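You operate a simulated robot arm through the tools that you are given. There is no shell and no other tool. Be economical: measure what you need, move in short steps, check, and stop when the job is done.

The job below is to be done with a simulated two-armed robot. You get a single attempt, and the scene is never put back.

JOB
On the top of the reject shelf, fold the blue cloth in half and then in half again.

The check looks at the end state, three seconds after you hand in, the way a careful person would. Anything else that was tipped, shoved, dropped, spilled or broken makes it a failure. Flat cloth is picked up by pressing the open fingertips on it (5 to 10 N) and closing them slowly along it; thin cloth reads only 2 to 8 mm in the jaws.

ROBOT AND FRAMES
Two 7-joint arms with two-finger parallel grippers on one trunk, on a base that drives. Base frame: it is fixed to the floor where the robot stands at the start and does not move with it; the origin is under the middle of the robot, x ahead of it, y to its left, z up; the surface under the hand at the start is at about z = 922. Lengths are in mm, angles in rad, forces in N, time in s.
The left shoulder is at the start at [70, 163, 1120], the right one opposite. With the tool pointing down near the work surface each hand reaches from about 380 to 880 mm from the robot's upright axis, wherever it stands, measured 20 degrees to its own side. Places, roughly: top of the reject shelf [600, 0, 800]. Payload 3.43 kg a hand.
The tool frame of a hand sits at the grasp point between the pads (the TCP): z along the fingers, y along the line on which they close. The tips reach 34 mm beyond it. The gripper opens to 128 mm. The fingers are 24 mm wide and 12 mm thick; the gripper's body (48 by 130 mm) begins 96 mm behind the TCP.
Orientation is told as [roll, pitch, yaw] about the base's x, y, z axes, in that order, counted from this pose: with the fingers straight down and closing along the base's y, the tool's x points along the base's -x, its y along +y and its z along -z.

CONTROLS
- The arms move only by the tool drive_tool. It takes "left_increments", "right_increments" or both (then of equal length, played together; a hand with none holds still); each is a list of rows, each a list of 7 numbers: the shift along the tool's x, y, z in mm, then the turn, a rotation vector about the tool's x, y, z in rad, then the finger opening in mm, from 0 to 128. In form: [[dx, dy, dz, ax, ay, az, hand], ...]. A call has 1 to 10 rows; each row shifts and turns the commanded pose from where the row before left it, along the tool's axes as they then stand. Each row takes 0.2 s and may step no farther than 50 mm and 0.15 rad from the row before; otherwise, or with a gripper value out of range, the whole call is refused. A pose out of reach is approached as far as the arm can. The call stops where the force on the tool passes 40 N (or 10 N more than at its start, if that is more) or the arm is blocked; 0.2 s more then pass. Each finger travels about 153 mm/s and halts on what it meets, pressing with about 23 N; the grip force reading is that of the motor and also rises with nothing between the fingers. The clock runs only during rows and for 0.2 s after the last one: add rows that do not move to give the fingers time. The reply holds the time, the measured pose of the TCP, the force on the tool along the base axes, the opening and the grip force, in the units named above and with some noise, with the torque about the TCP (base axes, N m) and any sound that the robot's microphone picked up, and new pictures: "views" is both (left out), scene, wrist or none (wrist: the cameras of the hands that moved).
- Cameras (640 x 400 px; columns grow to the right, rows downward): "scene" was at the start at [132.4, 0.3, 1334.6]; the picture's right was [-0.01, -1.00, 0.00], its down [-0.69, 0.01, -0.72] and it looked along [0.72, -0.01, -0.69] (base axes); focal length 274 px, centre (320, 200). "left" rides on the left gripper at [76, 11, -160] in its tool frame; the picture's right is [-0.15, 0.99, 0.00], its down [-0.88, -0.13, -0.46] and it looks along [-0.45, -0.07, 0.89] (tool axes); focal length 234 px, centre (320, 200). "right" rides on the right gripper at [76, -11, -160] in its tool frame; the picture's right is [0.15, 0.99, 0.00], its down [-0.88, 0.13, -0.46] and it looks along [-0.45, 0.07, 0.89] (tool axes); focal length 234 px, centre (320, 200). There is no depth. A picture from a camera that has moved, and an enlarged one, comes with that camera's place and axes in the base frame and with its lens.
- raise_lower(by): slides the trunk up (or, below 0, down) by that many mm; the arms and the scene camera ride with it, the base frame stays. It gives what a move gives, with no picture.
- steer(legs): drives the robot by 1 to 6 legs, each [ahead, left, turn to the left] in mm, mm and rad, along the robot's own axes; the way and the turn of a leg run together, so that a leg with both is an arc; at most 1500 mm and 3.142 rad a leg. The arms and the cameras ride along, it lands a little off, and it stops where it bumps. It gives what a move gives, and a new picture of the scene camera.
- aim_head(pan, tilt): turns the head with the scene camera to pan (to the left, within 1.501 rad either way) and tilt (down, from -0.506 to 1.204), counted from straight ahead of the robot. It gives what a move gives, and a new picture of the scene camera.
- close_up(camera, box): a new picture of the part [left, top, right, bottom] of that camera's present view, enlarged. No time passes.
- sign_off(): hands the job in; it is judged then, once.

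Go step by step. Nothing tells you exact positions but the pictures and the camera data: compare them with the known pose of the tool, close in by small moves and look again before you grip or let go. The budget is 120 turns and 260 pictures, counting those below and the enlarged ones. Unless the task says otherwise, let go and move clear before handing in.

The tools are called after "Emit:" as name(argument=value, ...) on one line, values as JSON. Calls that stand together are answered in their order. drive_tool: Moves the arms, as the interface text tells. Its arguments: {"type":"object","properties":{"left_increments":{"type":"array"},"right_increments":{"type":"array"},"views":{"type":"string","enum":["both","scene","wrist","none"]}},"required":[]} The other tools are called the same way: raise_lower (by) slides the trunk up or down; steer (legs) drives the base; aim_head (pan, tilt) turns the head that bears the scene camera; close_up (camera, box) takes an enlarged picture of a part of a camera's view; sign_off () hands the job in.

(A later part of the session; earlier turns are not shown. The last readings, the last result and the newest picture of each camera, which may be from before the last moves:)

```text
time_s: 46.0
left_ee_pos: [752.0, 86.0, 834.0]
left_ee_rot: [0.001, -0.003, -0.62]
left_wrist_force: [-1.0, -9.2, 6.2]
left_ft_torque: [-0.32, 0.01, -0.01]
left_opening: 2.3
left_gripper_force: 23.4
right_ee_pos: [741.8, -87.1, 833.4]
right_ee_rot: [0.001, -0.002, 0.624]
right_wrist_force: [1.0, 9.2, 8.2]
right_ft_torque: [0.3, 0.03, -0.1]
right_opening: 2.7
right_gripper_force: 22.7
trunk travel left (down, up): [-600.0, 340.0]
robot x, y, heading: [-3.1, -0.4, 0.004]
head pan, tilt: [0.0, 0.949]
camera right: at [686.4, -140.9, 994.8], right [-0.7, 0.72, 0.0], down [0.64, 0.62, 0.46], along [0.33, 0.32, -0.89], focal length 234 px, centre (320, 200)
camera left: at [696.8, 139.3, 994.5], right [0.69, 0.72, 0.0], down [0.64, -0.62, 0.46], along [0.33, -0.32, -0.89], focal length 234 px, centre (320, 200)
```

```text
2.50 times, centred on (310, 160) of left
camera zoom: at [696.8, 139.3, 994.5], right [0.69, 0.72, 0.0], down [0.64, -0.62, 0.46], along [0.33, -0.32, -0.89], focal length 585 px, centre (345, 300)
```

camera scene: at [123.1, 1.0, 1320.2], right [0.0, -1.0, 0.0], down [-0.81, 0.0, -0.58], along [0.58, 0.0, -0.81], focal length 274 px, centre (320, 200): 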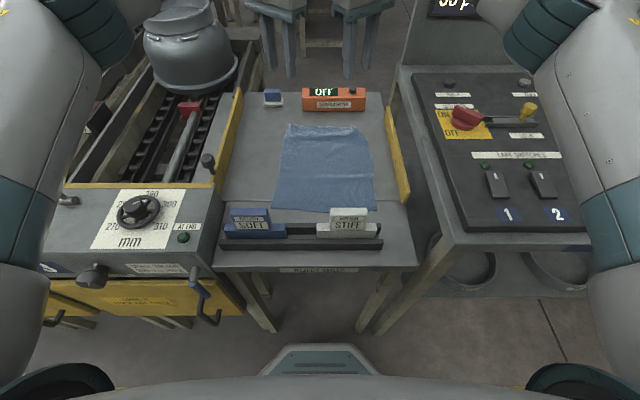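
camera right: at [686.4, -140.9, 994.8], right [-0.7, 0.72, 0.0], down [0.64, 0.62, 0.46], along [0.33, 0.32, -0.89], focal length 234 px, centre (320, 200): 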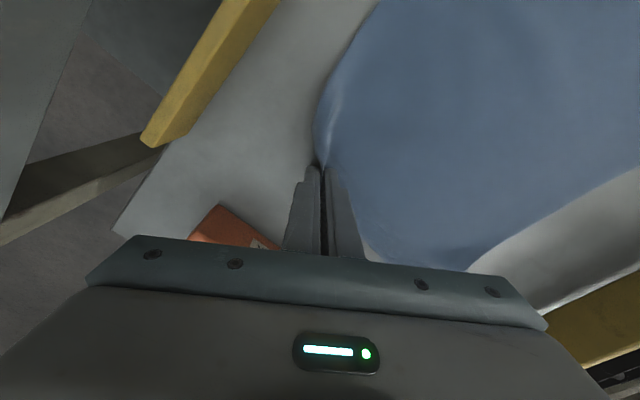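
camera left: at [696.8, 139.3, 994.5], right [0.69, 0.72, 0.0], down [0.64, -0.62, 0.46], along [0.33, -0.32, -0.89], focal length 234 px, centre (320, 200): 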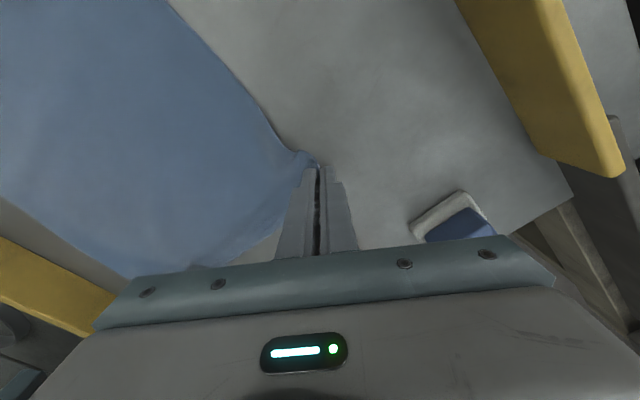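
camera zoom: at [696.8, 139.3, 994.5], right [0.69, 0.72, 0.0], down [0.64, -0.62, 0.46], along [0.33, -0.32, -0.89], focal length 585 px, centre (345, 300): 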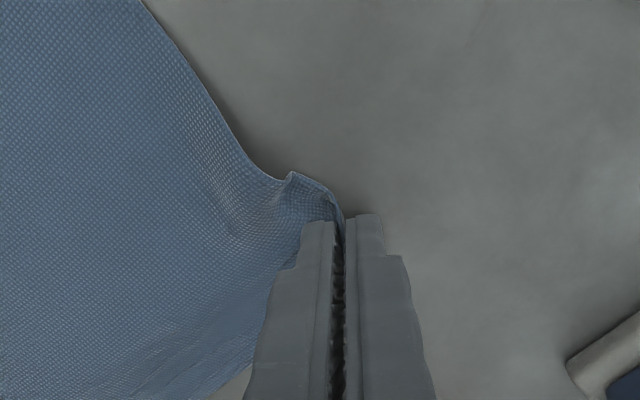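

Both corners are pinched edge-up (2.3 and 2.7 mm). Lifting on an arc toward the middle to inspect.

Emit:
drive_tool(left_increments=[[0, 0, -20, 0, 0, 0, 0], [9.8, -7, -25, 0, 0, 0, 0], [20.4, -14.5, -30, 0, 0, 0, 0], [24.4, -17.4, -25, 0, 0, 0, 0], [28.5, -20.3, -12, 0, 0, 0, 0], [24.4, -17.4, 0, 0, 0, 0, 0], [0, 0, 0, 0, 0, 0, 0]], right_increments=[[0, 0, -20, 0, 0, 0, 0], [9.8, 7, -25, 0, 0, 0, 0], [20.4, 14.5, -30, 0, 0, 0, 0], [24.4, 17.4, -25, 0, 0, 0, 0], [28.5, 20.3, -12, 0, 0, 0, 0], [24.4, 17.4, 0, 0, 0, 0, 0], [0, 0, 0, 0, 0, 0, 0]])

Emit:
close_up(camera="scene", box=[215, 90, 425, 240])

```text
time_s: 47.6
left_ee_pos: [621.2, 88.5, 944.8]
left_ee_rot: [0.0, 0.0, -0.621]
left_wrist_force: [-1.0, -9.5, 0.6]
left_ft_torque: [-0.42, 0.05, -0.03]
left_opening: 2.5
left_gripper_force: 22.6
right_ee_pos: [611.6, -87.8, 945.3]
right_ee_rot: [0.003, 0.0, 0.623]
right_wrist_force: [-0.1, 10.3, -0.1]
right_ft_torque: [0.41, 0.0, -0.02]
right_opening: 2.9
right_gripper_force: 22.6
trunk travel left (down, up): [-600.0, 340.0]
robot x, y, heading: [-2.8, -0.3, -0.001]
head pan, tilt: [0.0, 0.949]
camera scene: at [123.6, 1.0, 1320.1], right [0.0, -1.0, 0.0], down [-0.81, 0.0, -0.58], along [0.58, 0.0, -0.81], focal length 274 px, centre (320, 200)
camera right: at [556.5, -141.8, 1104.8], right [-0.7, 0.72, 0.0], down [0.64, 0.62, 0.46], along [0.33, 0.32, -0.89], focal length 234 px, centre (320, 200)
camera left: at [567.1, 141.3, 1105.9], right [0.69, 0.72, 0.0], down [0.64, -0.62, 0.46], along [0.33, -0.32, -0.89], focal length 234 px, centre (320, 200)
```

scene: 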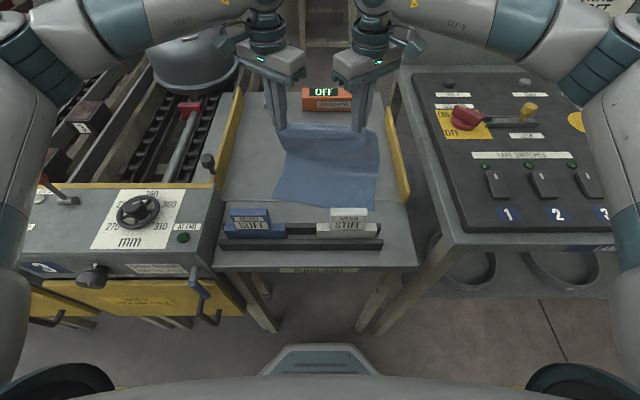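
right: 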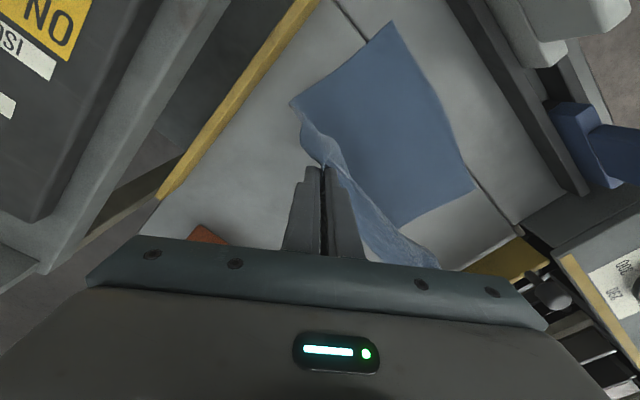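
left: 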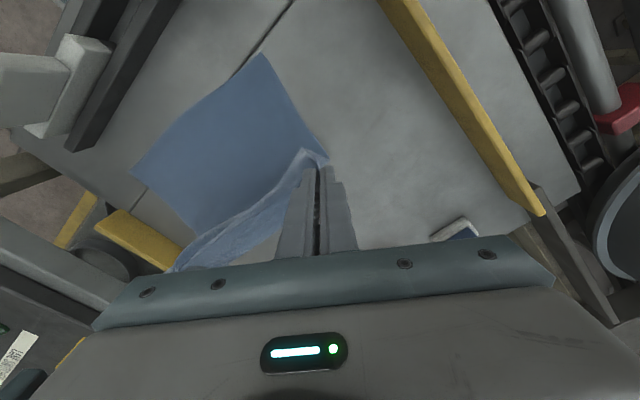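

```text
2.67 times, centred on (320, 165) of scene
camera zoom: at [123.6, 1.0, 1320.1], right [0.0, -1.0, 0.0], down [-0.81, 0.0, -0.58], along [0.58, 0.0, -0.81], focal length 729 px, centre (320, 293)
```

zoom: 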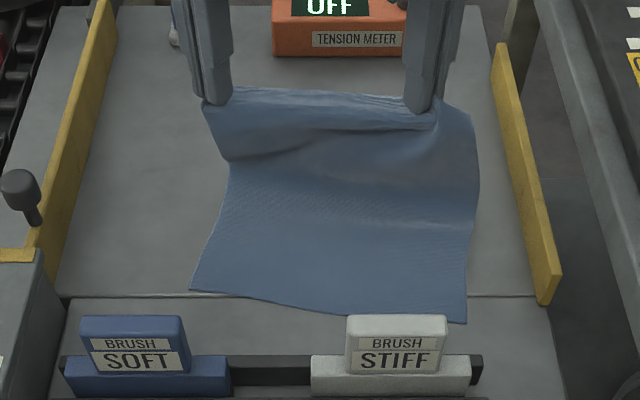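

The lift works, but the bottom shifted: the near edge is now about (502,116) left and (465,−123) right. I'll carry each corner to its own match, staying taut, to about 30 mm above.

Emit:
drive_tool(left_increments=[[7.3, -5.2, -6, 0, 0, 0, 0], [7.3, -5.2, -5, 0, 0, 0, 0], [16.3, -11.6, 11, 0, 0, 0, 0], [16.3, -11.6, 11, 0, 0, 0, 0], [12.2, -8.7, 17, 0, 0, 0, 0], [11.4, -8.1, 18, 0, 0, 0, 0], [5.7, -4.1, 15, 0, 0, 0, 0], [4.9, -3.5, 16, 0, 0, 0, 0], [0, 0, 0, 0, 0, 0, 0]], right_increments=[[17.9, 12.8, -6, 0, 0, 0, 0], [18.7, 13.4, -5, 0, 0, 0, 0], [16.3, 11.6, 11, 0, 0, 0, 0], [16.3, 11.6, 11, 0, 0, 0, 0], [12.2, 8.7, 17, 0, 0, 0, 0], [11.4, 8.1, 18, 0, 0, 0, 0], [5.7, 4.1, 15, 0, 0, 0, 0], [4.9, 3.5, 16, 0, 0, 0, 0], [0, 0, 0, 0, 0, 0, 0]])

Emit:
close_up(camera="scene", box=[215, 120, 425, 250])

```text
time_s: 49.6
left_ee_pos: [520.7, 87.1, 868.5]
left_ee_rot: [-0.003, -0.002, -0.618]
left_wrist_force: [-4.6, -18.2, 0.1]
left_ft_torque: [-0.62, 0.13, -0.08]
left_opening: 2.4
left_gripper_force: 23.7
right_ee_pos: [485.2, -88.1, 868.3]
right_ee_rot: [0.001, -0.003, 0.623]
right_wrist_force: [4.1, 18.5, -0.4]
right_ft_torque: [0.63, -0.15, -0.03]
right_opening: 2.6
right_gripper_force: 23.0
trunk travel left (down, up): [-600.0, 340.0]
robot x, y, heading: [-0.5, 2.7, 0.002]
head pan, tilt: [0.0, 0.949]
camera scene: at [122.7, 1.0, 1320.2], right [0.0, -1.0, 0.0], down [-0.81, 0.0, -0.58], along [0.58, 0.0, -0.81], focal length 274 px, centre (320, 200)
camera right: at [428.6, -142.6, 1028.9], right [-0.7, 0.72, 0.0], down [0.64, 0.62, 0.46], along [0.33, 0.32, -0.89], focal length 234 px, centre (320, 200)
camera left: at [466.0, 140.8, 1027.9], right [0.69, 0.72, 0.0], down [0.64, -0.62, 0.46], along [0.33, -0.32, -0.89], focal length 234 px, centre (320, 200)
```

scene: 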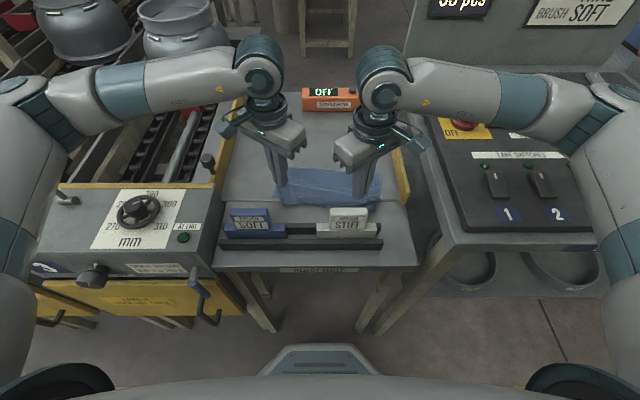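
right: 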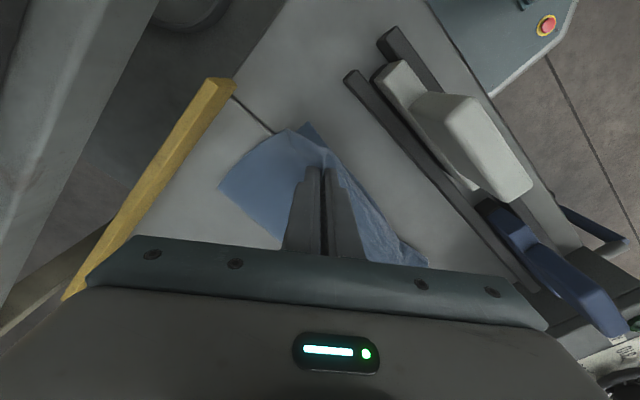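
left: 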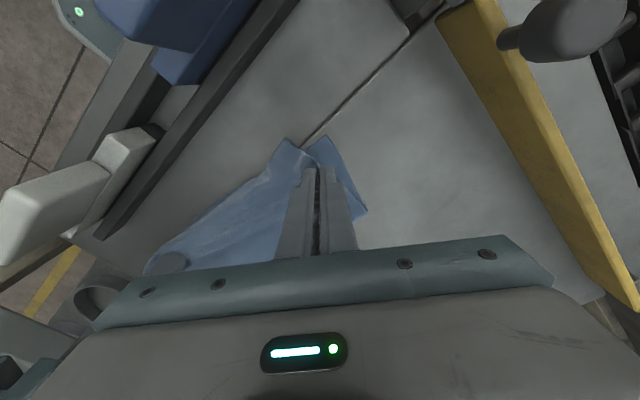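

```text
3.05 times, centred on (320, 185) of scene
camera zoom: at [122.7, 1.0, 1320.2], right [0.0, -1.0, 0.0], down [-0.81, 0.0, -0.58], along [0.58, 0.0, -0.81], focal length 834 px, centre (320, 246)
```

zoom: 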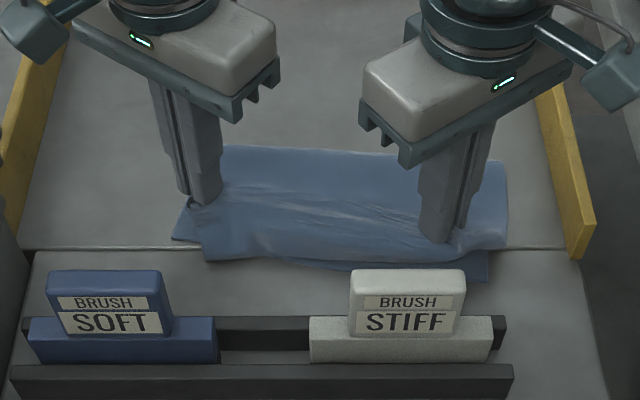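

The high arc lifts too much cloth, so the fold line ends up too far toward me and the slack bellies. I'll swing the edge back to flat without regripping, then return low so the top layer peels over evenly.

Emit:
drive_tool(left_increments=[[-10.6, 7.6, -31, 0, 0, 0, 0], [-23.6, 16.8, -35, 0, 0, 0, 0], [-32.6, 23.2, -22, 0, 0, 0, 0], [-32.6, 23.2, 0, 0, 0, 0, 0], [-32.6, 23.2, 5, 0, 0, 0, 0], [-32.6, 23.2, 18, 0, 0, 0, 0], [-24.4, 17.4, 32, 0, 0, 0, 0], [-17.9, 12.8, 35, 0, 0, 0, 0], [0, 0, 0, 0, 0, 0, 0]], right_increments=[[-10.6, -7.6, -31, 0, 0, 0, 0], [-23.6, -16.8, -35, 0, 0, 0, 0], [-32.6, -23.2, -22, 0, 0, 0, 0], [-32.6, -23.2, 0, 0, 0, 0, 0], [-32.6, -23.2, 5, 0, 0, 0, 0], [-32.6, -23.2, 18, 0, 0, 0, 0], [-27.7, -19.8, 32, 0, 0, 0, 0], [-19.5, -13.9, 35, 0, 0, 0, 0], [0, 0, 0, 0, 0, 0, 0]])

Emit:
close_up(camera="scene", box=[215, 90, 425, 240])

```text
time_s: 51.6
left_ee_pos: [765.3, 85.3, 882.0]
left_ee_rot: [0.001, -0.002, -0.622]
left_wrist_force: [-1.5, -9.1, -0.7]
left_ft_torque: [-0.33, 0.04, -0.05]
left_opening: 2.5
left_gripper_force: 23.1
left hand out of reach, approached as far as the arm can: row 8
right_ee_pos: [745.2, -88.2, 867.5]
right_ee_rot: [0.0, -0.001, 0.622]
right_wrist_force: [0.9, 9.9, 0.9]
right_ft_torque: [0.37, -0.02, 0.03]
right_opening: 2.4
right_gripper_force: 22.9
trunk travel left (down, up): [-600.0, 340.0]
robot x, y, heading: [-1.1, 1.2, 0.003]
head pan, tilt: [0.0, 0.949]
camera scene: at [122.1, 0.8, 1320.3], right [0.0, -1.0, 0.0], down [-0.81, 0.0, -0.58], along [0.58, 0.0, -0.81], focal length 274 px, centre (320, 200)
camera right: at [689.0, -142.3, 1026.6], right [-0.7, 0.72, 0.0], down [0.64, 0.62, 0.46], along [0.33, 0.32, -0.89], focal length 234 px, centre (320, 200)
camera left: at [709.6, 139.5, 1042.3], right [0.69, 0.72, 0.0], down [0.64, -0.62, 0.46], along [0.33, -0.32, -0.89], focal length 234 px, centre (320, 200)
```

scene: 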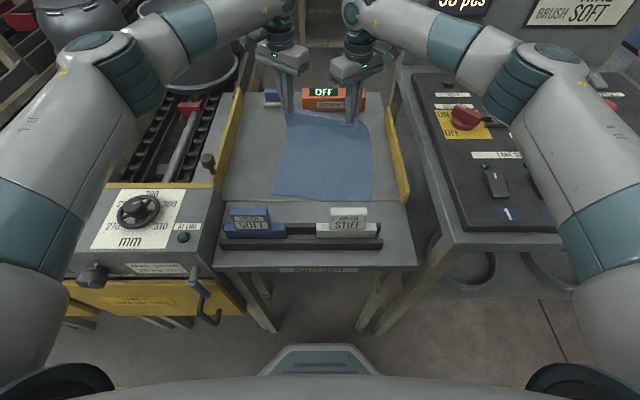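
right: 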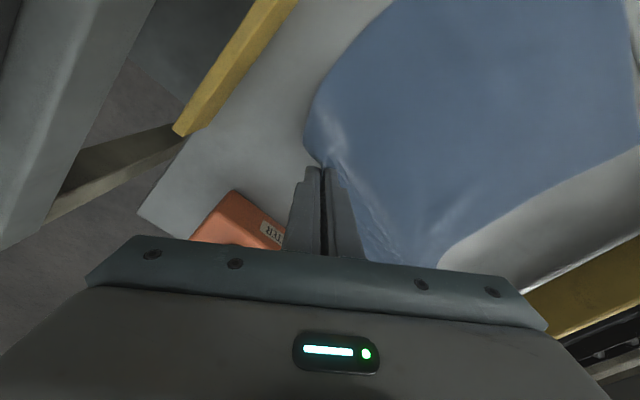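
left: 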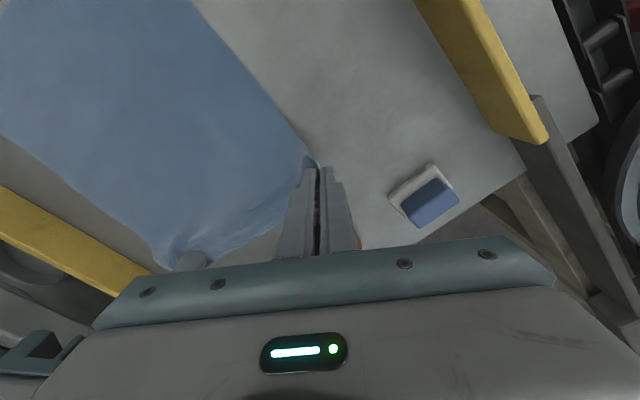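

```text
2.67 times, centred on (320, 165) of scene
camera zoom: at [122.1, 0.8, 1320.3], right [0.0, -1.0, 0.0], down [-0.81, 0.0, -0.58], along [0.58, 0.0, -0.81], focal length 729 px, centre (320, 293)
```

zoom: 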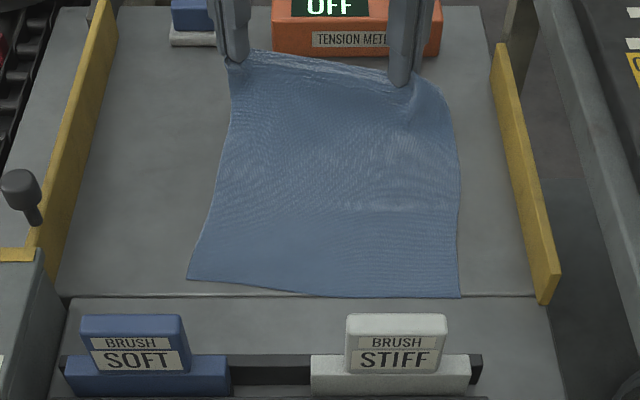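

The cloth now lies nearly square, with the near edge at x≈511 left and 489 right. I'm peeling the edge back low, about 38 mm up, and checking halfway.

Emit:
drive_tool(left_increments=[[20.4, -14.5, 5, 0, 0, 0, 0], [20.4, -14.5, 5, 0, 0, 0, 0], [20.4, -14.5, 0, 0, 0, 0, 0], [20.4, -14.5, 0, 0, 0, 0, 0], [20.4, -14.5, 0, 0, 0, 0, 0], [0, 0, 0, 0, 0, 0, 0]], right_increments=[[20.4, 14.5, -3, 0, 0, 0, 0], [20.4, 14.5, -2, 0, 0, 0, 0], [20.4, 14.5, 0, 0, 0, 0, 0], [20.4, 14.5, 0, 0, 0, 0, 0], [20.4, 14.5, 0, 0, 0, 0, 0], [0, 0, 0, 0, 0, 0, 0]])

Emit:
close_up(camera="scene", box=[215, 90, 425, 240])

```text
time_s: 53.0
left_ee_pos: [639.6, 86.9, 873.4]
left_ee_rot: [-0.003, 0.0, -0.62]
left_wrist_force: [-2.1, -11.1, 0.7]
left_ft_torque: [-0.38, 0.07, -0.04]
left_opening: 2.4
left_gripper_force: 22.7
right_ee_pos: [618.0, -90.0, 871.9]
right_ee_rot: [0.002, -0.001, 0.624]
right_wrist_force: [1.1, 10.6, -0.5]
right_ft_torque: [0.39, -0.03, -0.03]
right_opening: 2.5
right_gripper_force: 23.1
trunk travel left (down, up): [-600.0, 340.0]
robot x, y, heading: [-3.9, 0.7, 0.0]
head pan, tilt: [0.0, 0.949]
camera scene: at [123.6, 1.0, 1320.1], right [0.0, -1.0, 0.0], down [-0.81, 0.0, -0.58], along [0.58, 0.0, -0.81], focal length 274 px, centre (320, 200)
camera right: at [563.4, -143.8, 1032.3], right [-0.7, 0.72, 0.0], down [0.64, 0.62, 0.46], along [0.33, 0.32, -0.89], focal length 234 px, centre (320, 200)
camera left: at [585.4, 139.6, 1032.4], right [0.69, 0.72, 0.0], down [0.64, -0.62, 0.46], along [0.33, -0.32, -0.89], focal length 234 px, centre (320, 200)
```

scene: 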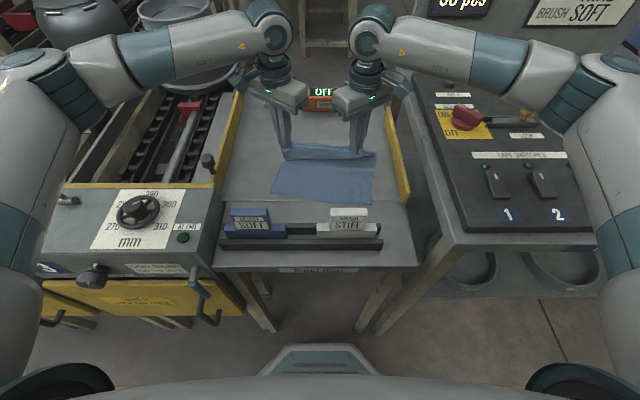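
right: 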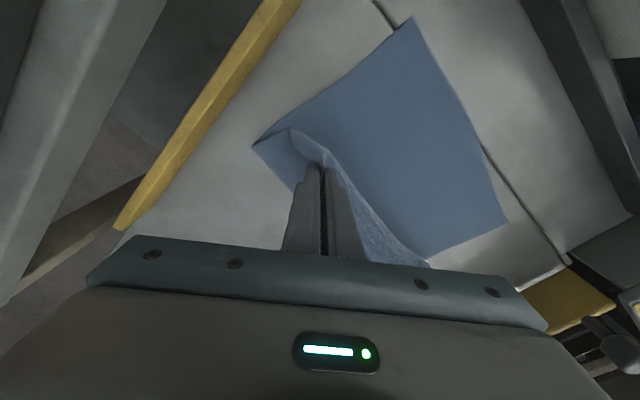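
left: 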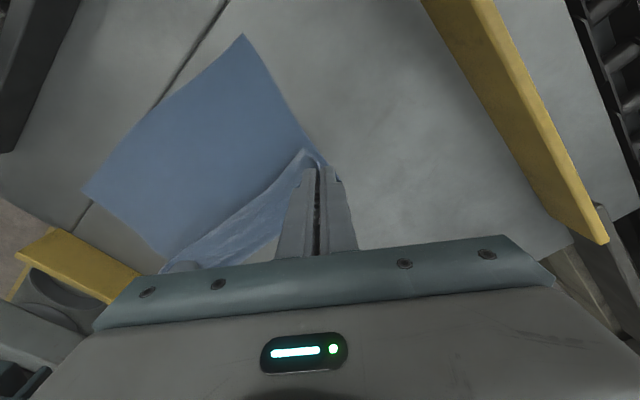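

```text
2.67 times, centred on (320, 165) of scene
camera zoom: at [123.6, 1.0, 1320.1], right [0.0, -1.0, 0.0], down [-0.81, 0.0, -0.58], along [0.58, 0.0, -0.81], focal length 729 px, centre (320, 293)
```

zoom: 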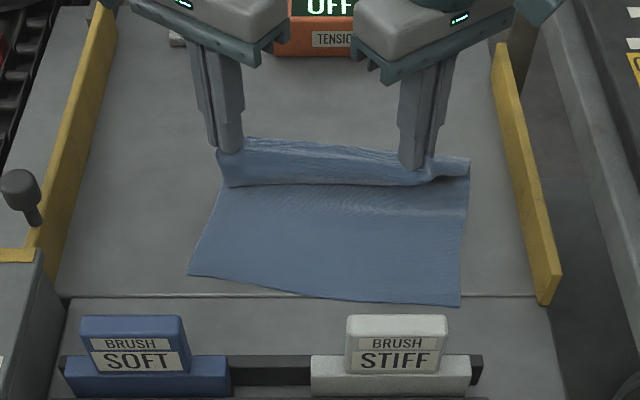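

The low peel is working, with the fold line forming beyond the hands. Continuing the rest of the way.

Emit:
drive_tool(left_increments=[[20.4, -14.5, 0, 0, 0, 0, 0], [20.4, -14.5, 0, 0, 0, 0, 0], [20.4, -14.5, 0, 0, 0, 0, 0], [20.4, -14.5, 0, 0, 0, 0, 0], [12.2, -8.7, 0, 0, 0, 0, 0], [0, 0, 0, 0, 0, 0, 0]], right_increments=[[20.4, 14.5, 0, 0, 0, 0, 0], [20.4, 14.5, 0, 0, 0, 0, 0], [20.4, 14.5, 0, 0, 0, 0, 0], [20.4, 14.5, 0, 0, 0, 0, 0], [16.3, 11.6, 0, 0, 0, 0, 0], [0, 0, 0, 0, 0, 0, 0]])

Emit:
close_up(camera="scene", box=[215, 110, 425, 250])

```text
time_s: 54.4
left_ee_pos: [525.8, 86.8, 874.1]
left_ee_rot: [-0.003, 0.0, -0.62]
left_wrist_force: [-1.5, -12.9, -0.3]
left_ft_torque: [-0.4, 0.06, -0.06]
left_opening: 2.4
left_gripper_force: 22.9
right_ee_pos: [498.5, -90.5, 870.1]
right_ee_rot: [0.0, -0.001, 0.623]
right_wrist_force: [2.3, 12.1, 0.1]
right_ft_torque: [0.43, -0.07, 0.03]
right_opening: 2.7
right_gripper_force: 23.2
trunk travel left (down, up): [-600.0, 340.0]
robot x, y, heading: [-1.4, -0.1, 0.001]
head pan, tilt: [0.0, 0.949]
camera scene: at [123.2, 1.0, 1320.2], right [0.0, -1.0, 0.0], down [-0.81, 0.0, -0.58], along [0.58, 0.0, -0.81], focal length 274 px, centre (320, 200)
camera right: at [443.3, -143.7, 1030.8], right [-0.7, 0.72, 0.0], down [0.64, 0.62, 0.46], along [0.33, 0.32, -0.89], focal length 234 px, centre (320, 200)
camera left: at [470.1, 139.4, 1033.5], right [0.69, 0.72, 0.0], down [0.64, -0.62, 0.46], along [0.33, -0.32, -0.89], focal length 234 px, centre (320, 200)
```

scene: 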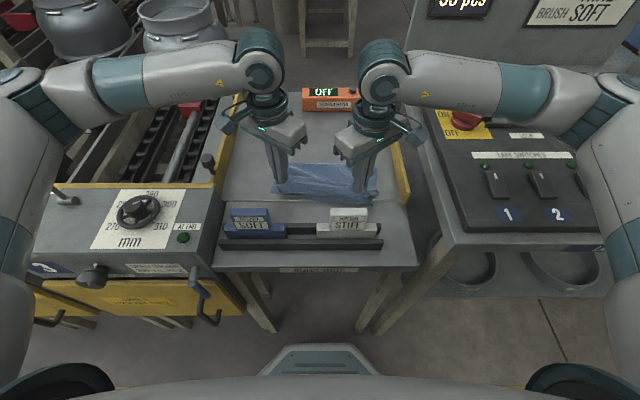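
right: 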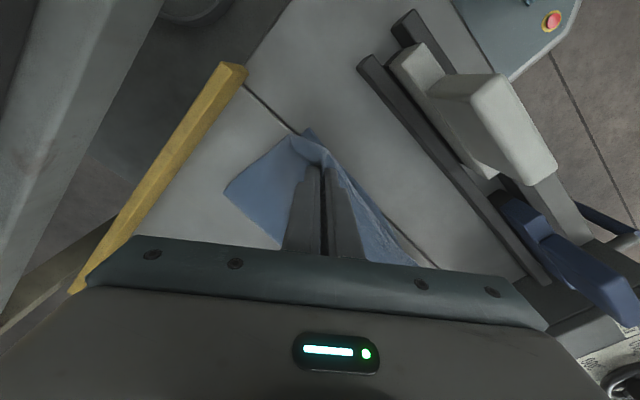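
left: 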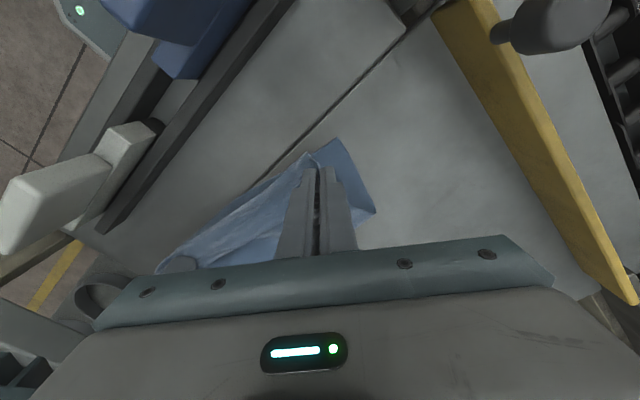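

```text
2.86 times, centred on (320, 180) of scene
camera zoom: at [123.2, 1.0, 1320.2], right [0.0, -1.0, 0.0], down [-0.81, 0.0, -0.58], along [0.58, 0.0, -0.81], focal length 781 px, centre (320, 257)
```

zoom: 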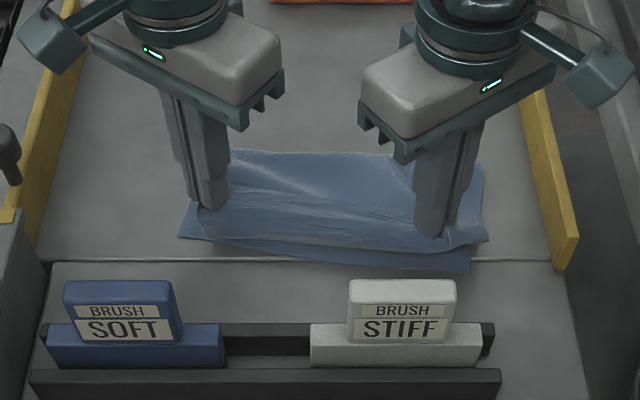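

I now understand the sag: cloth hangs plumb from the hands, so the hands should follow a 45° up, 45° down triangle over the fold line. I'll swing back past the fold line and return to the apex.

Emit:
drive_tool(left_increments=[[-26.9, 19.2, -20.5, 0, 0, 0, 0], [-26.9, 19.2, -20.5, 0, 0, 0, 0], [-26.9, 19.2, -20.5, 0, 0, 0, 0], [-26.9, 19.2, -20.5, 0, 0, 0, 0], [-13.4, 9.6, 18, 0, 0, 0, 0], [-13.4, 9.6, 18, 0, 0, 0, 0], [0, 0, 0, 0, 0, 0, 0], [13.4, -9.6, -18, 0, 0, 0, 0], [13.4, -9.6, -18, 0, 0, 0, 0], [0, 0, 0, 0, 0, 0, 0]], right_increments=[[-24.7, -17.7, -21, 0, 0, 0, 0], [-24.7, -17.7, -21, 0, 0, 0, 0], [-24.7, -17.7, -21, 0, 0, 0, 0], [-24.7, -17.7, -21, 0, 0, 0, 0], [-13.4, -9.6, 18, 0, 0, 0, 0], [-13.4, -9.6, 18, 0, 0, 0, 0], [0, 0, 0, 0, 0, 0, 0], [13.4, 9.6, -18, 0, 0, 0, 0], [13.4, 9.6, -18, 0, 0, 0, 0], [0, 0, 0, 0, 0, 0, 0]], views="scene")

Emit:
close_up(camera="scene", box=[215, 90, 425, 240])

```text
time_s: 56.6
left_ee_pos: [655.9, 87.3, 953.3]
left_ee_rot: [-0.002, 0.001, -0.619]
left_wrist_force: [-2.6, -12.8, 0.2]
left_ft_torque: [-0.45, 0.12, -0.07]
left_opening: 2.5
left_gripper_force: 22.8
right_ee_pos: [620.8, -88.1, 956.0]
right_ee_rot: [0.001, 0.001, 0.624]
right_wrist_force: [2.4, 12.9, 0.4]
right_ft_torque: [0.43, -0.08, -0.03]
right_opening: 2.8
right_gripper_force: 22.8
trunk travel left (down, up): [-600.0, 340.0]
robot x, y, heading: [0.5, 1.6, -0.0]
head pan, tilt: [0.0, 0.949]
camera scene: at [123.8, 1.0, 1320.1], right [0.0, -1.0, 0.0], down [-0.81, 0.0, -0.58], along [0.58, 0.0, -0.81], focal length 274 px, centre (320, 200)
```

scene: 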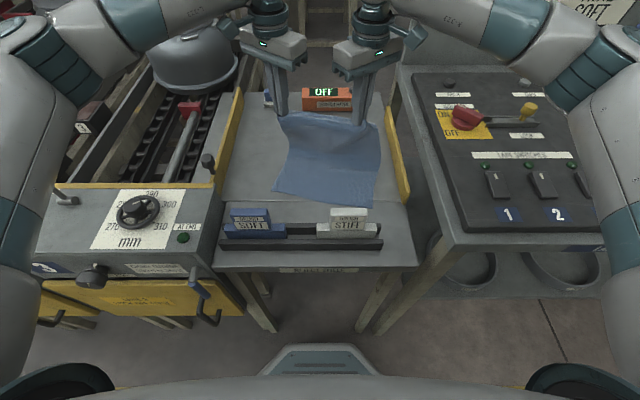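

```text
2.67 times, centred on (320, 165) of scene
camera zoom: at [123.8, 1.0, 1320.1], right [0.0, -1.0, 0.0], down [-0.81, 0.0, -0.58], along [0.58, 0.0, -0.81], focal length 729 px, centre (320, 293)
```

zoom: 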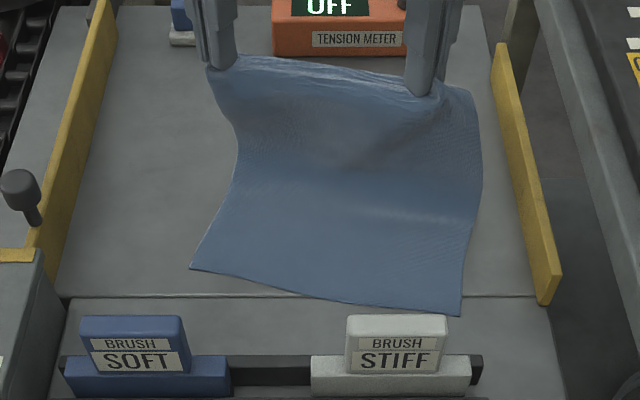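

The cloth hangs well now and the bottom is turned about 12°, near corners ≈ (523,118) and (472,−121). I'm descending on the 45° line toward those corners.

Emit:
drive_tool(left_increments=[[10.2, -5.1, 10.5, 0, 0, 0, 0], [10.2, -5.1, 10.5, 0, 0, 0, 0], [10.2, -5.1, 10.5, 0, 0, 0, 0], [10.2, -5.1, 10.5, 0, 0, 0, 0], [10.2, -5.1, 10.5, 0, 0, 0, 0], [10.2, -5.1, 10.5, 0, 0, 0, 0], [10.2, -5.1, 10.5, 0, 0, 0, 0], [0, 0, 0, 0, 0, 0, 0]], right_increments=[[9.1, 8.7, 10.8, 0, 0, 0, 0], [9.1, 8.7, 10.8, 0, 0, 0, 0], [9.1, 8.7, 10.8, 0, 0, 0, 0], [9.1, 8.7, 10.8, 0, 0, 0, 0], [9.1, 8.7, 10.8, 0, 0, 0, 0], [9.1, 8.7, 10.8, 0, 0, 0, 0], [9.1, 8.7, 10.8, 0, 0, 0, 0], [0, 0, 0, 0, 0, 0, 0]])

Emit:
close_up(camera="scene", box=[215, 110, 425, 250])

```text
time_s: 58.4
left_ee_pos: [575.7, 98.8, 881.9]
left_ee_rot: [-0.003, 0.0, -0.62]
left_wrist_force: [-5.3, -18.7, -0.2]
left_ft_torque: [-0.66, 0.17, -0.11]
left_opening: 2.8
left_gripper_force: 23.1
right_ee_pos: [532.5, -77.2, 879.2]
right_ee_rot: [0.0, -0.001, 0.623]
right_wrist_force: [4.7, 20.0, -0.1]
right_ft_torque: [0.65, -0.17, -0.03]
right_opening: 2.8
right_gripper_force: 23.0
trunk travel left (down, up): [-600.0, 340.0]
robot x, y, heading: [0.3, 0.5, -0.003]
head pan, tilt: [0.0, 0.949]
camera scene: at [123.1, 0.9, 1320.2], right [0.0, -1.0, 0.0], down [-0.81, 0.0, -0.58], along [0.58, 0.0, -0.81], focal length 274 px, centre (320, 200)
camera right: at [477.3, -130.5, 1040.4], right [-0.7, 0.72, 0.0], down [0.64, 0.62, 0.46], along [0.33, 0.32, -0.89], focal length 234 px, centre (320, 200)
camera left: at [521.9, 152.2, 1041.1], right [0.69, 0.72, 0.0], down [0.64, -0.62, 0.46], along [0.33, -0.32, -0.89], focal length 234 px, centre (320, 200)
```

scene: 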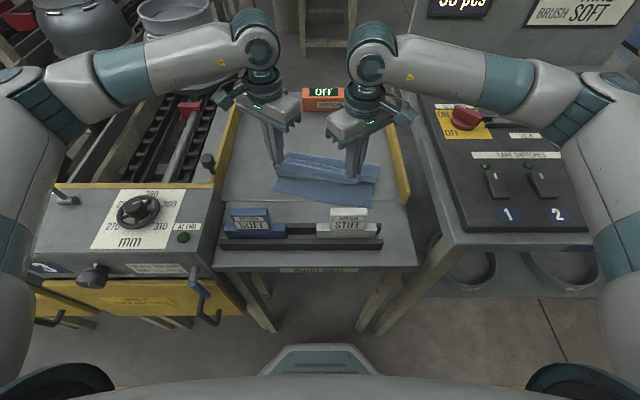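
right: 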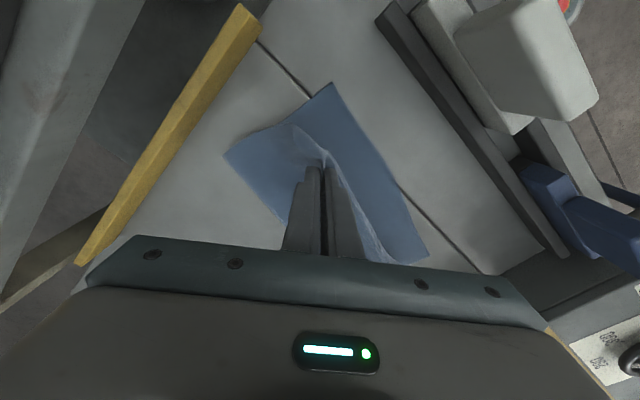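
left: 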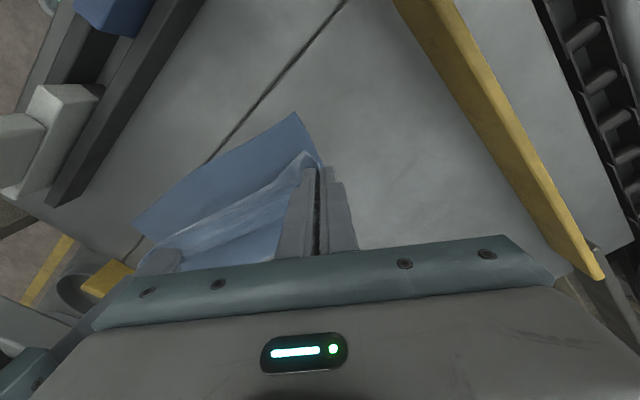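

```text
2.86 times, centred on (320, 180) of scene
camera zoom: at [123.1, 0.9, 1320.2], right [0.0, -1.0, 0.0], down [-0.81, 0.0, -0.58], along [0.58, 0.0, -0.81], focal length 781 px, centre (320, 257)
```

zoom: 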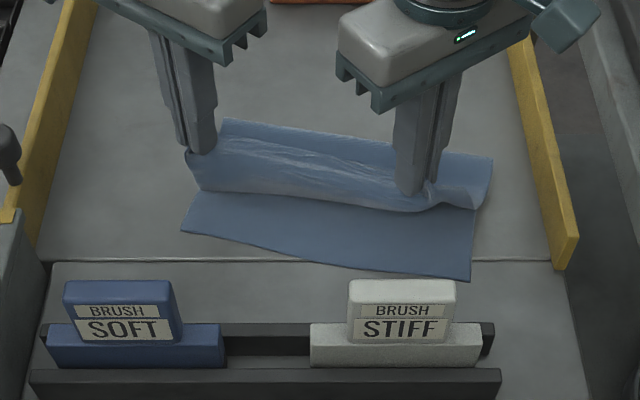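

This is right: the fold line is centred (bottom length about 132 mm on both sides). Continuing down the same line to just above the near edge.

Emit:
drive_tool(left_increments=[[7.6, -4.5, 9, 0, 0, 0, 0], [7.6, -4.5, 9, 0, 0, 0, 0], [7.6, -4.5, 9, 0, 0, 0, 0], [7.6, -4.5, 9, 0, 0, 0, 0], [0, 0, 0, 0, 0, 0, 0]], right_increments=[[7, 7.4, 8.5, 0, 0, 0, 0], [7, 7.4, 8.5, 0, 0, 0, 0], [7, 7.4, 8.5, 0, 0, 0, 0], [7, 7.4, 8.5, 0, 0, 0, 0], [0, 0, 0, 0, 0, 0, 0]])

Emit:
close_up(camera="scene", box=[215, 110, 425, 250])

```text
time_s: 59.6
left_ee_pos: [541.4, 103.2, 845.2]
left_ee_rot: [0.002, -0.001, -0.621]
left_wrist_force: [-3.8, -12.8, -0.5]
left_ft_torque: [-0.43, 0.17, -0.08]
left_opening: 2.4
left_gripper_force: 22.9
right_ee_pos: [492.8, -69.5, 846.1]
right_ee_rot: [0.002, -0.001, 0.623]
right_wrist_force: [3.3, 12.6, -0.5]
right_ft_torque: [0.48, -0.15, -0.03]
right_opening: 2.6
right_gripper_force: 22.8
trunk travel left (down, up): [-600.0, 340.0]
robot x, y, heading: [2.4, -0.4, -0.003]
head pan, tilt: [0.0, 0.949]
camera scene: at [123.0, 1.0, 1320.2], right [0.0, -1.0, 0.0], down [-0.81, 0.0, -0.58], along [0.58, 0.0, -0.81], focal length 274 px, centre (320, 200)
camera right: at [437.6, -122.6, 1006.3], right [-0.7, 0.72, 0.0], down [0.64, 0.62, 0.46], along [0.33, 0.32, -0.89], focal length 234 px, centre (320, 200)
camera left: at [487.5, 155.7, 1005.7], right [0.69, 0.72, 0.0], down [0.64, -0.62, 0.46], along [0.33, -0.32, -0.89], focal length 234 px, centre (320, 200)
```

scene: 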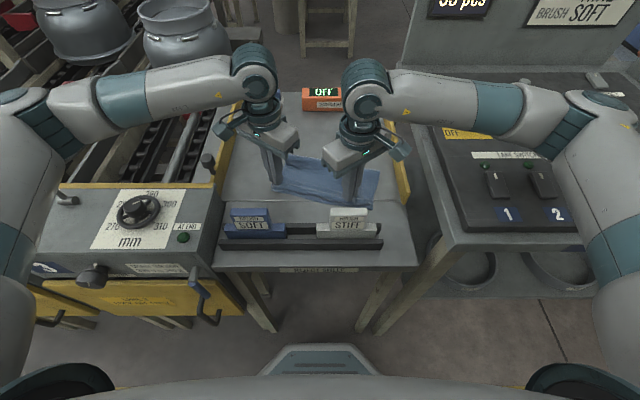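
right: 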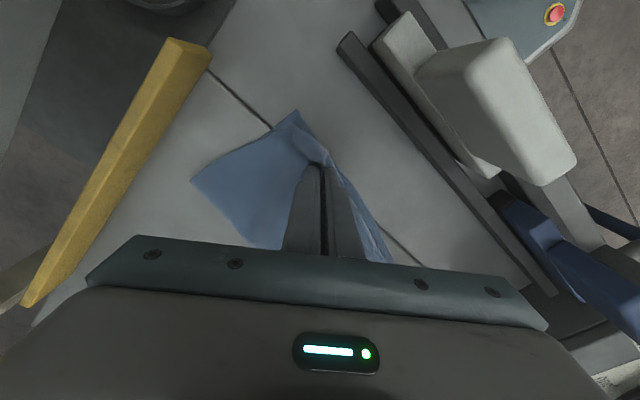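
left: 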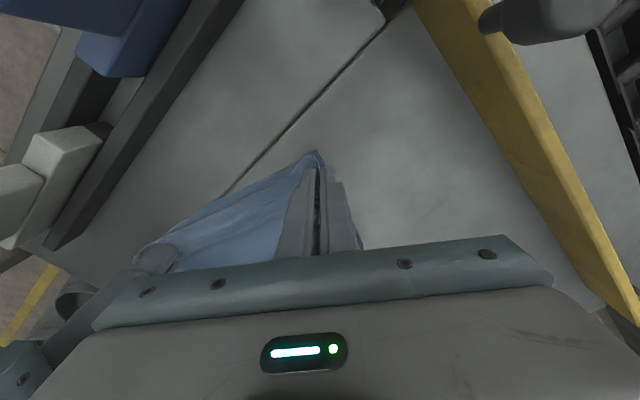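

```text
2.86 times, centred on (320, 180) of scene
camera zoom: at [123.0, 1.0, 1320.2], right [0.0, -1.0, 0.0], down [-0.81, 0.0, -0.58], along [0.58, 0.0, -0.81], focal length 781 px, centre (320, 257)
```

zoom: 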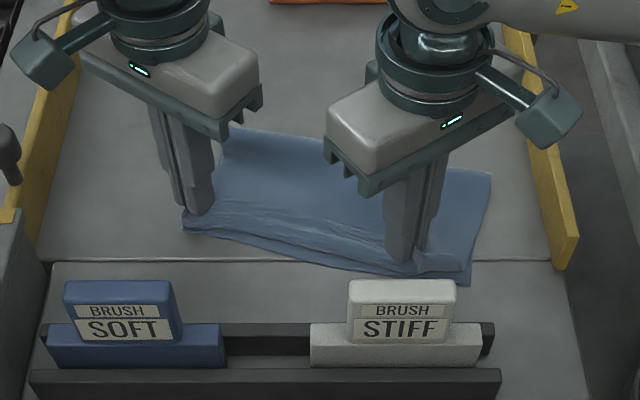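

The edges are nearly coincident. Lowering slightly with a small forward nudge, then releasing and lifting clear.

Emit:
drive_tool(left_increments=[[4, -2.9, 3, 0, 0, 0, 0], [3, -2, 3, 0, 0, 0, 0], [0, 0, 0, 0, 0, 0, 12], [0, 0, 0, 0, 0, 0, 30], [0, 0, -4, 0, 0, 0, 36], [0, 0, -15, 0, 0, 0, 36], [0, 0, -40, 0, 0, 0, 36], [0, 0, -40, 0, 0, 0, 36], [0, 0, -40, 0, 0, 0, 36]], right_increments=[[4, 2.9, 3, 0, 0, 0, 0], [3, 2, 3, 0, 0, 0, 0], [0, 0, 0, 0, 0, 0, 12], [0, 0, 0, 0, 0, 0, 30], [0, 0, -4, 0, 0, 0, 36], [0, 0, -15, 0, 0, 0, 36], [0, 0, -40, 0, 0, 0, 36], [0, 0, -40, 0, 0, 0, 36], [0, 0, -40, 0, 0, 0, 36]], views="wrist")

Emit:
close_up(camera="scene", box=[215, 110, 425, 250])

```text
time_s: 61.6
left_ee_pos: [533.7, 102.6, 979.9]
left_ee_rot: [-0.001, -0.001, -0.62]
left_wrist_force: [0.3, -0.3, -0.4]
left_ft_torque: [-0.02, -0.05, 0.0]
left_opening: 35.9
left_gripper_force: 0.1
right_ee_pos: [481.5, -68.6, 981.0]
right_ee_rot: [0.001, -0.001, 0.623]
right_wrist_force: [0.0, 1.2, -0.2]
right_ft_torque: [0.03, -0.01, -0.01]
right_opening: 35.9
right_gripper_force: 0.1
trunk travel left (down, up): [-600.0, 340.0]
robot x, y, heading: [-0.8, -0.2, -0.001]
head pan, tilt: [0.0, 0.949]
camera right: at [426.0, -122.5, 1140.9], right [-0.7, 0.72, 0.0], down [0.64, 0.62, 0.46], along [0.33, 0.32, -0.89], focal length 234 px, centre (320, 200)
camera left: at [479.5, 155.5, 1139.6], right [0.69, 0.72, 0.0], down [0.64, -0.62, 0.46], along [0.33, -0.32, -0.89], focal length 234 px, centre (320, 200)
```

right: 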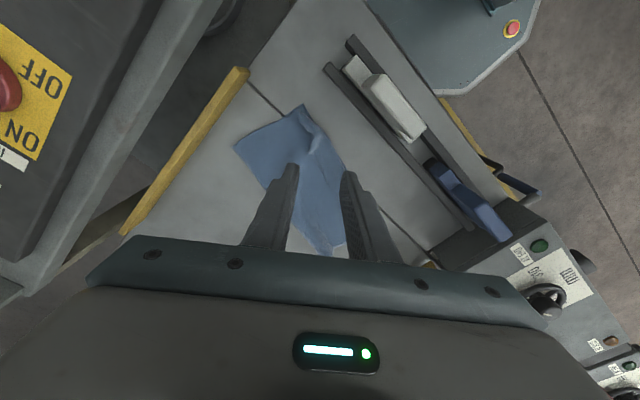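
left: 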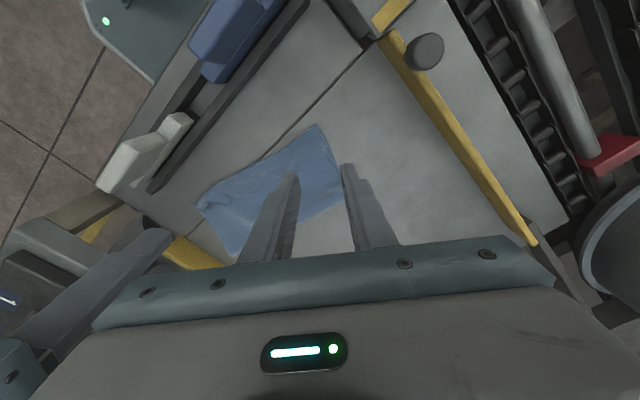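

```text
2.86 times, centred on (320, 180) of scene
camera zoom: at [121.8, 1.1, 1320.2], right [0.0, -1.0, 0.0], down [-0.81, 0.0, -0.58], along [0.58, 0.0, -0.81], focal length 781 px, centre (320, 257)
```

zoom: 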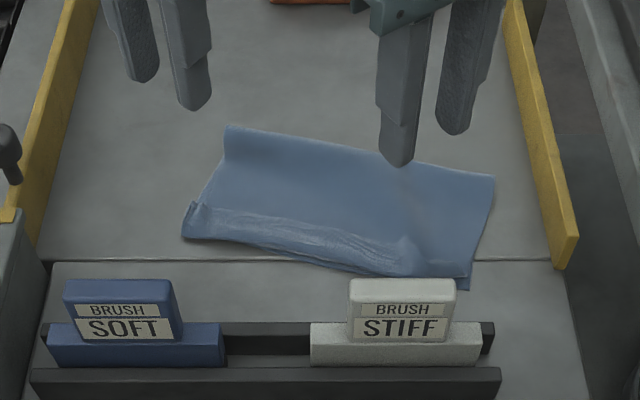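

Emit:
close_up(camera="right", box=[220, 90, 380, 260])

Emit:
close_up(camera="left", box=[180, 110, 360, 260])

```text
2.35 times, centred on (300, 175) of right
camera zoom: at [426.0, -122.5, 1140.9], right [-0.7, 0.72, 0.0], down [0.64, 0.62, 0.46], along [0.33, 0.32, -0.89], focal length 551 px, centre (367, 259)
```

zoom: 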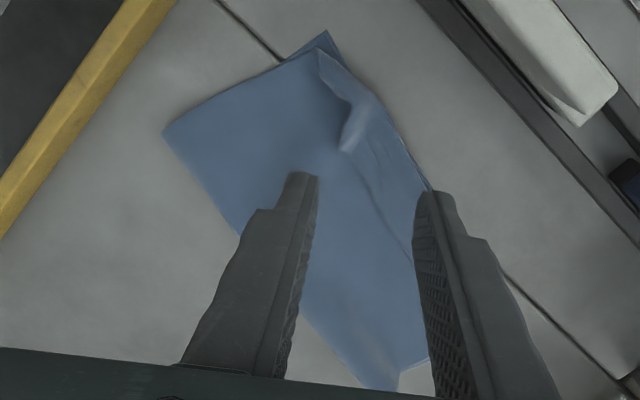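

```text
2.67 times, centred on (270, 185) of left
camera zoom: at [479.5, 155.5, 1139.6], right [0.69, 0.72, 0.0], down [0.64, -0.62, 0.46], along [0.33, -0.32, -0.89], focal length 624 px, centre (453, 240)
```

zoom: 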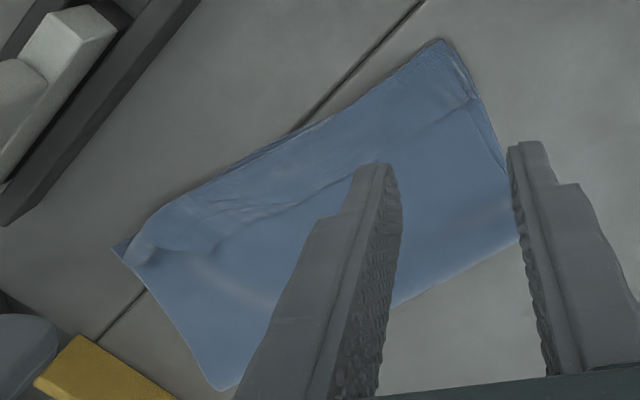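

The first fold is decent: two layers about 132 mm deep, with a thin curled hem. For the second fold the left hand will carry the left side over to the right, so I'm moving the right hand clear and the left hand above the middle of the left side.

Emit:
drive_tool(left_increments=[[0, 0, 0, 0, 0, -0.137, 44], [0, 0, 0, 0, 0, -0.137, 44], [0, 0, 0, 0, 0, -0.137, 44], [-21.5, 2, 0, 0, 0, 0, 44], [-21.5, 2, 0, 0, 0, 0, 44], [0, 0, 30, 0, 0, 0, 44], [0, 0, 30, 0, 0, 0, 44], [0, 0, 30, 0, 0, 0, 44], [0, 0, 0, 0, 0, 0, 44]], right_increments=[[0, 0, -40, 0, 0, 0, 36], [0, 0, -40, 0, 0, 0, 36], [0, 0, -40, 0, 0, 0, 36], [26.7, -37.4, 0, 0, 0, 0, 36], [26.7, -37.4, 0, 0, 0, 0, 36], [26.7, -37.4, 0, 0, 0, 0, 36], [26.7, -37.4, 0, 0, 0, 0, 36], [26.7, -37.4, 0, 0, 0, 0, 36], [0, 0, 0, 0, 0, 0, 36]])

Emit:
close_up(camera="scene", box=[215, 110, 425, 250])

Emit:
close_up(camera="left", box=[160, 60, 420, 240])

```text
time_s: 63.6
left_ee_pos: [575.7, 98.9, 888.8]
left_ee_rot: [-0.002, 0.0, -0.21]
left_wrist_force: [0.5, 0.3, 0.5]
left_ft_torque: [0.03, 0.03, 0.0]
left_opening: 44.1
left_gripper_force: 0.1
right_ee_pos: [483.1, -298.3, 1097.6]
right_ee_rot: [-0.001, 0.002, 0.624]
right_wrist_force: [0.1, -0.1, 0.0]
right_ft_torque: [-0.02, 0.03, 0.01]
right_opening: 35.9
right_gripper_force: 0.0
trunk travel left (down, up): [-600.0, 340.0]
robot x, y, heading: [-2.3, 0.9, 0.002]
head pan, tilt: [0.0, 0.949]
camera scene: at [123.4, 2.0, 1320.2], right [0.0, -1.0, 0.0], down [-0.81, 0.0, -0.58], along [0.58, 0.0, -0.81], focal length 274 px, centre (320, 200)
camera right: at [428.3, -353.0, 1257.9], right [-0.7, 0.72, 0.0], down [0.64, 0.62, 0.45], along [0.33, 0.32, -0.89], focal length 234 px, centre (320, 200)
camera left: at [504.5, 125.6, 1048.8], right [0.35, 0.94, 0.0], down [0.83, -0.31, 0.46], along [0.43, -0.16, -0.89], focal length 234 px, centre (320, 200)
```

scene: 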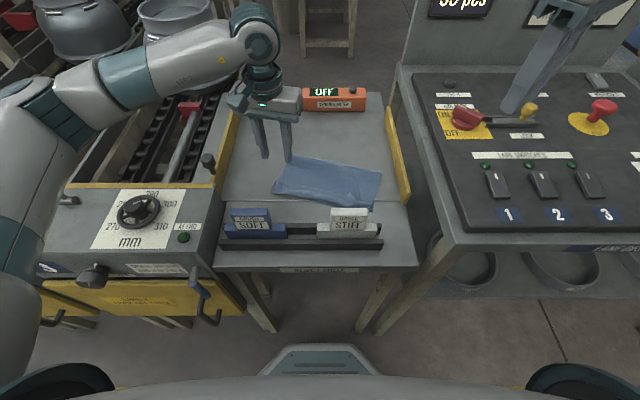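
right: 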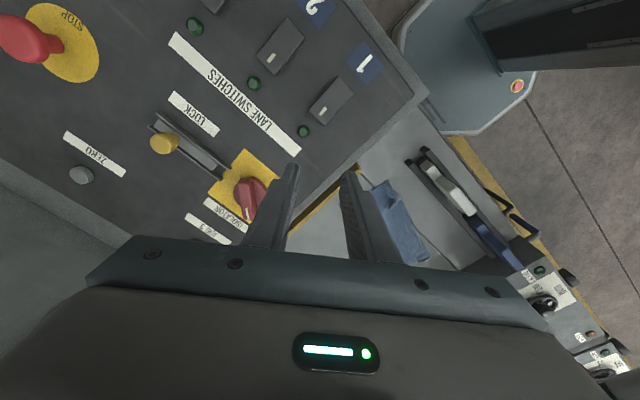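
left: 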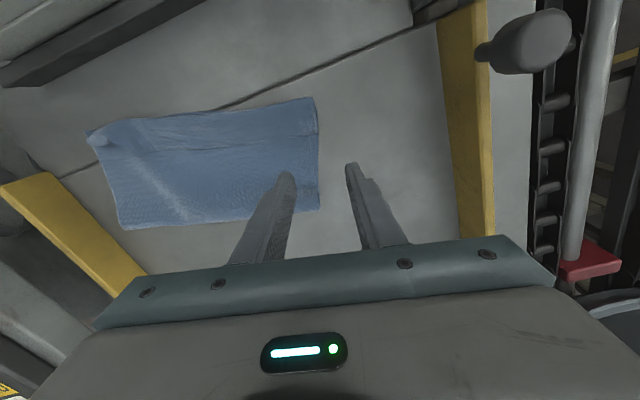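

```text
2.86 times, centred on (320, 180) of scene
camera zoom: at [123.4, 2.0, 1320.2], right [0.0, -1.0, 0.0], down [-0.81, 0.0, -0.58], along [0.58, 0.0, -0.81], focal length 781 px, centre (320, 257)
```

zoom: 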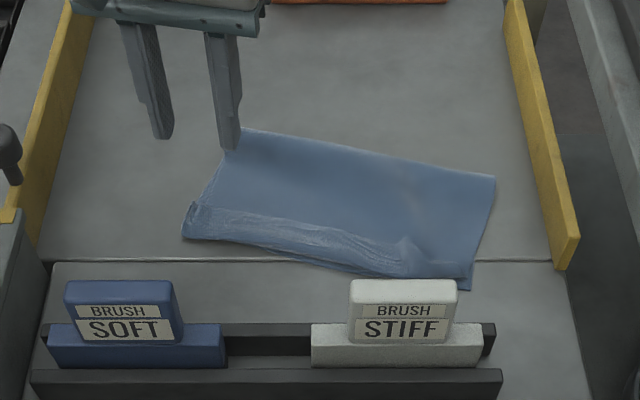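

```text
2.22 times, centred on (290, 150) of left
camera zoom: at [504.5, 125.6, 1048.8], right [0.35, 0.94, 0.0], down [0.83, -0.31, 0.46], along [0.43, -0.16, -0.89], focal length 520 px, centre (387, 311)
```

zoom: 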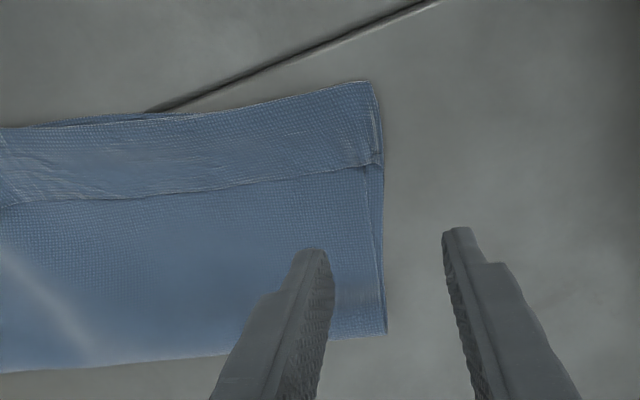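

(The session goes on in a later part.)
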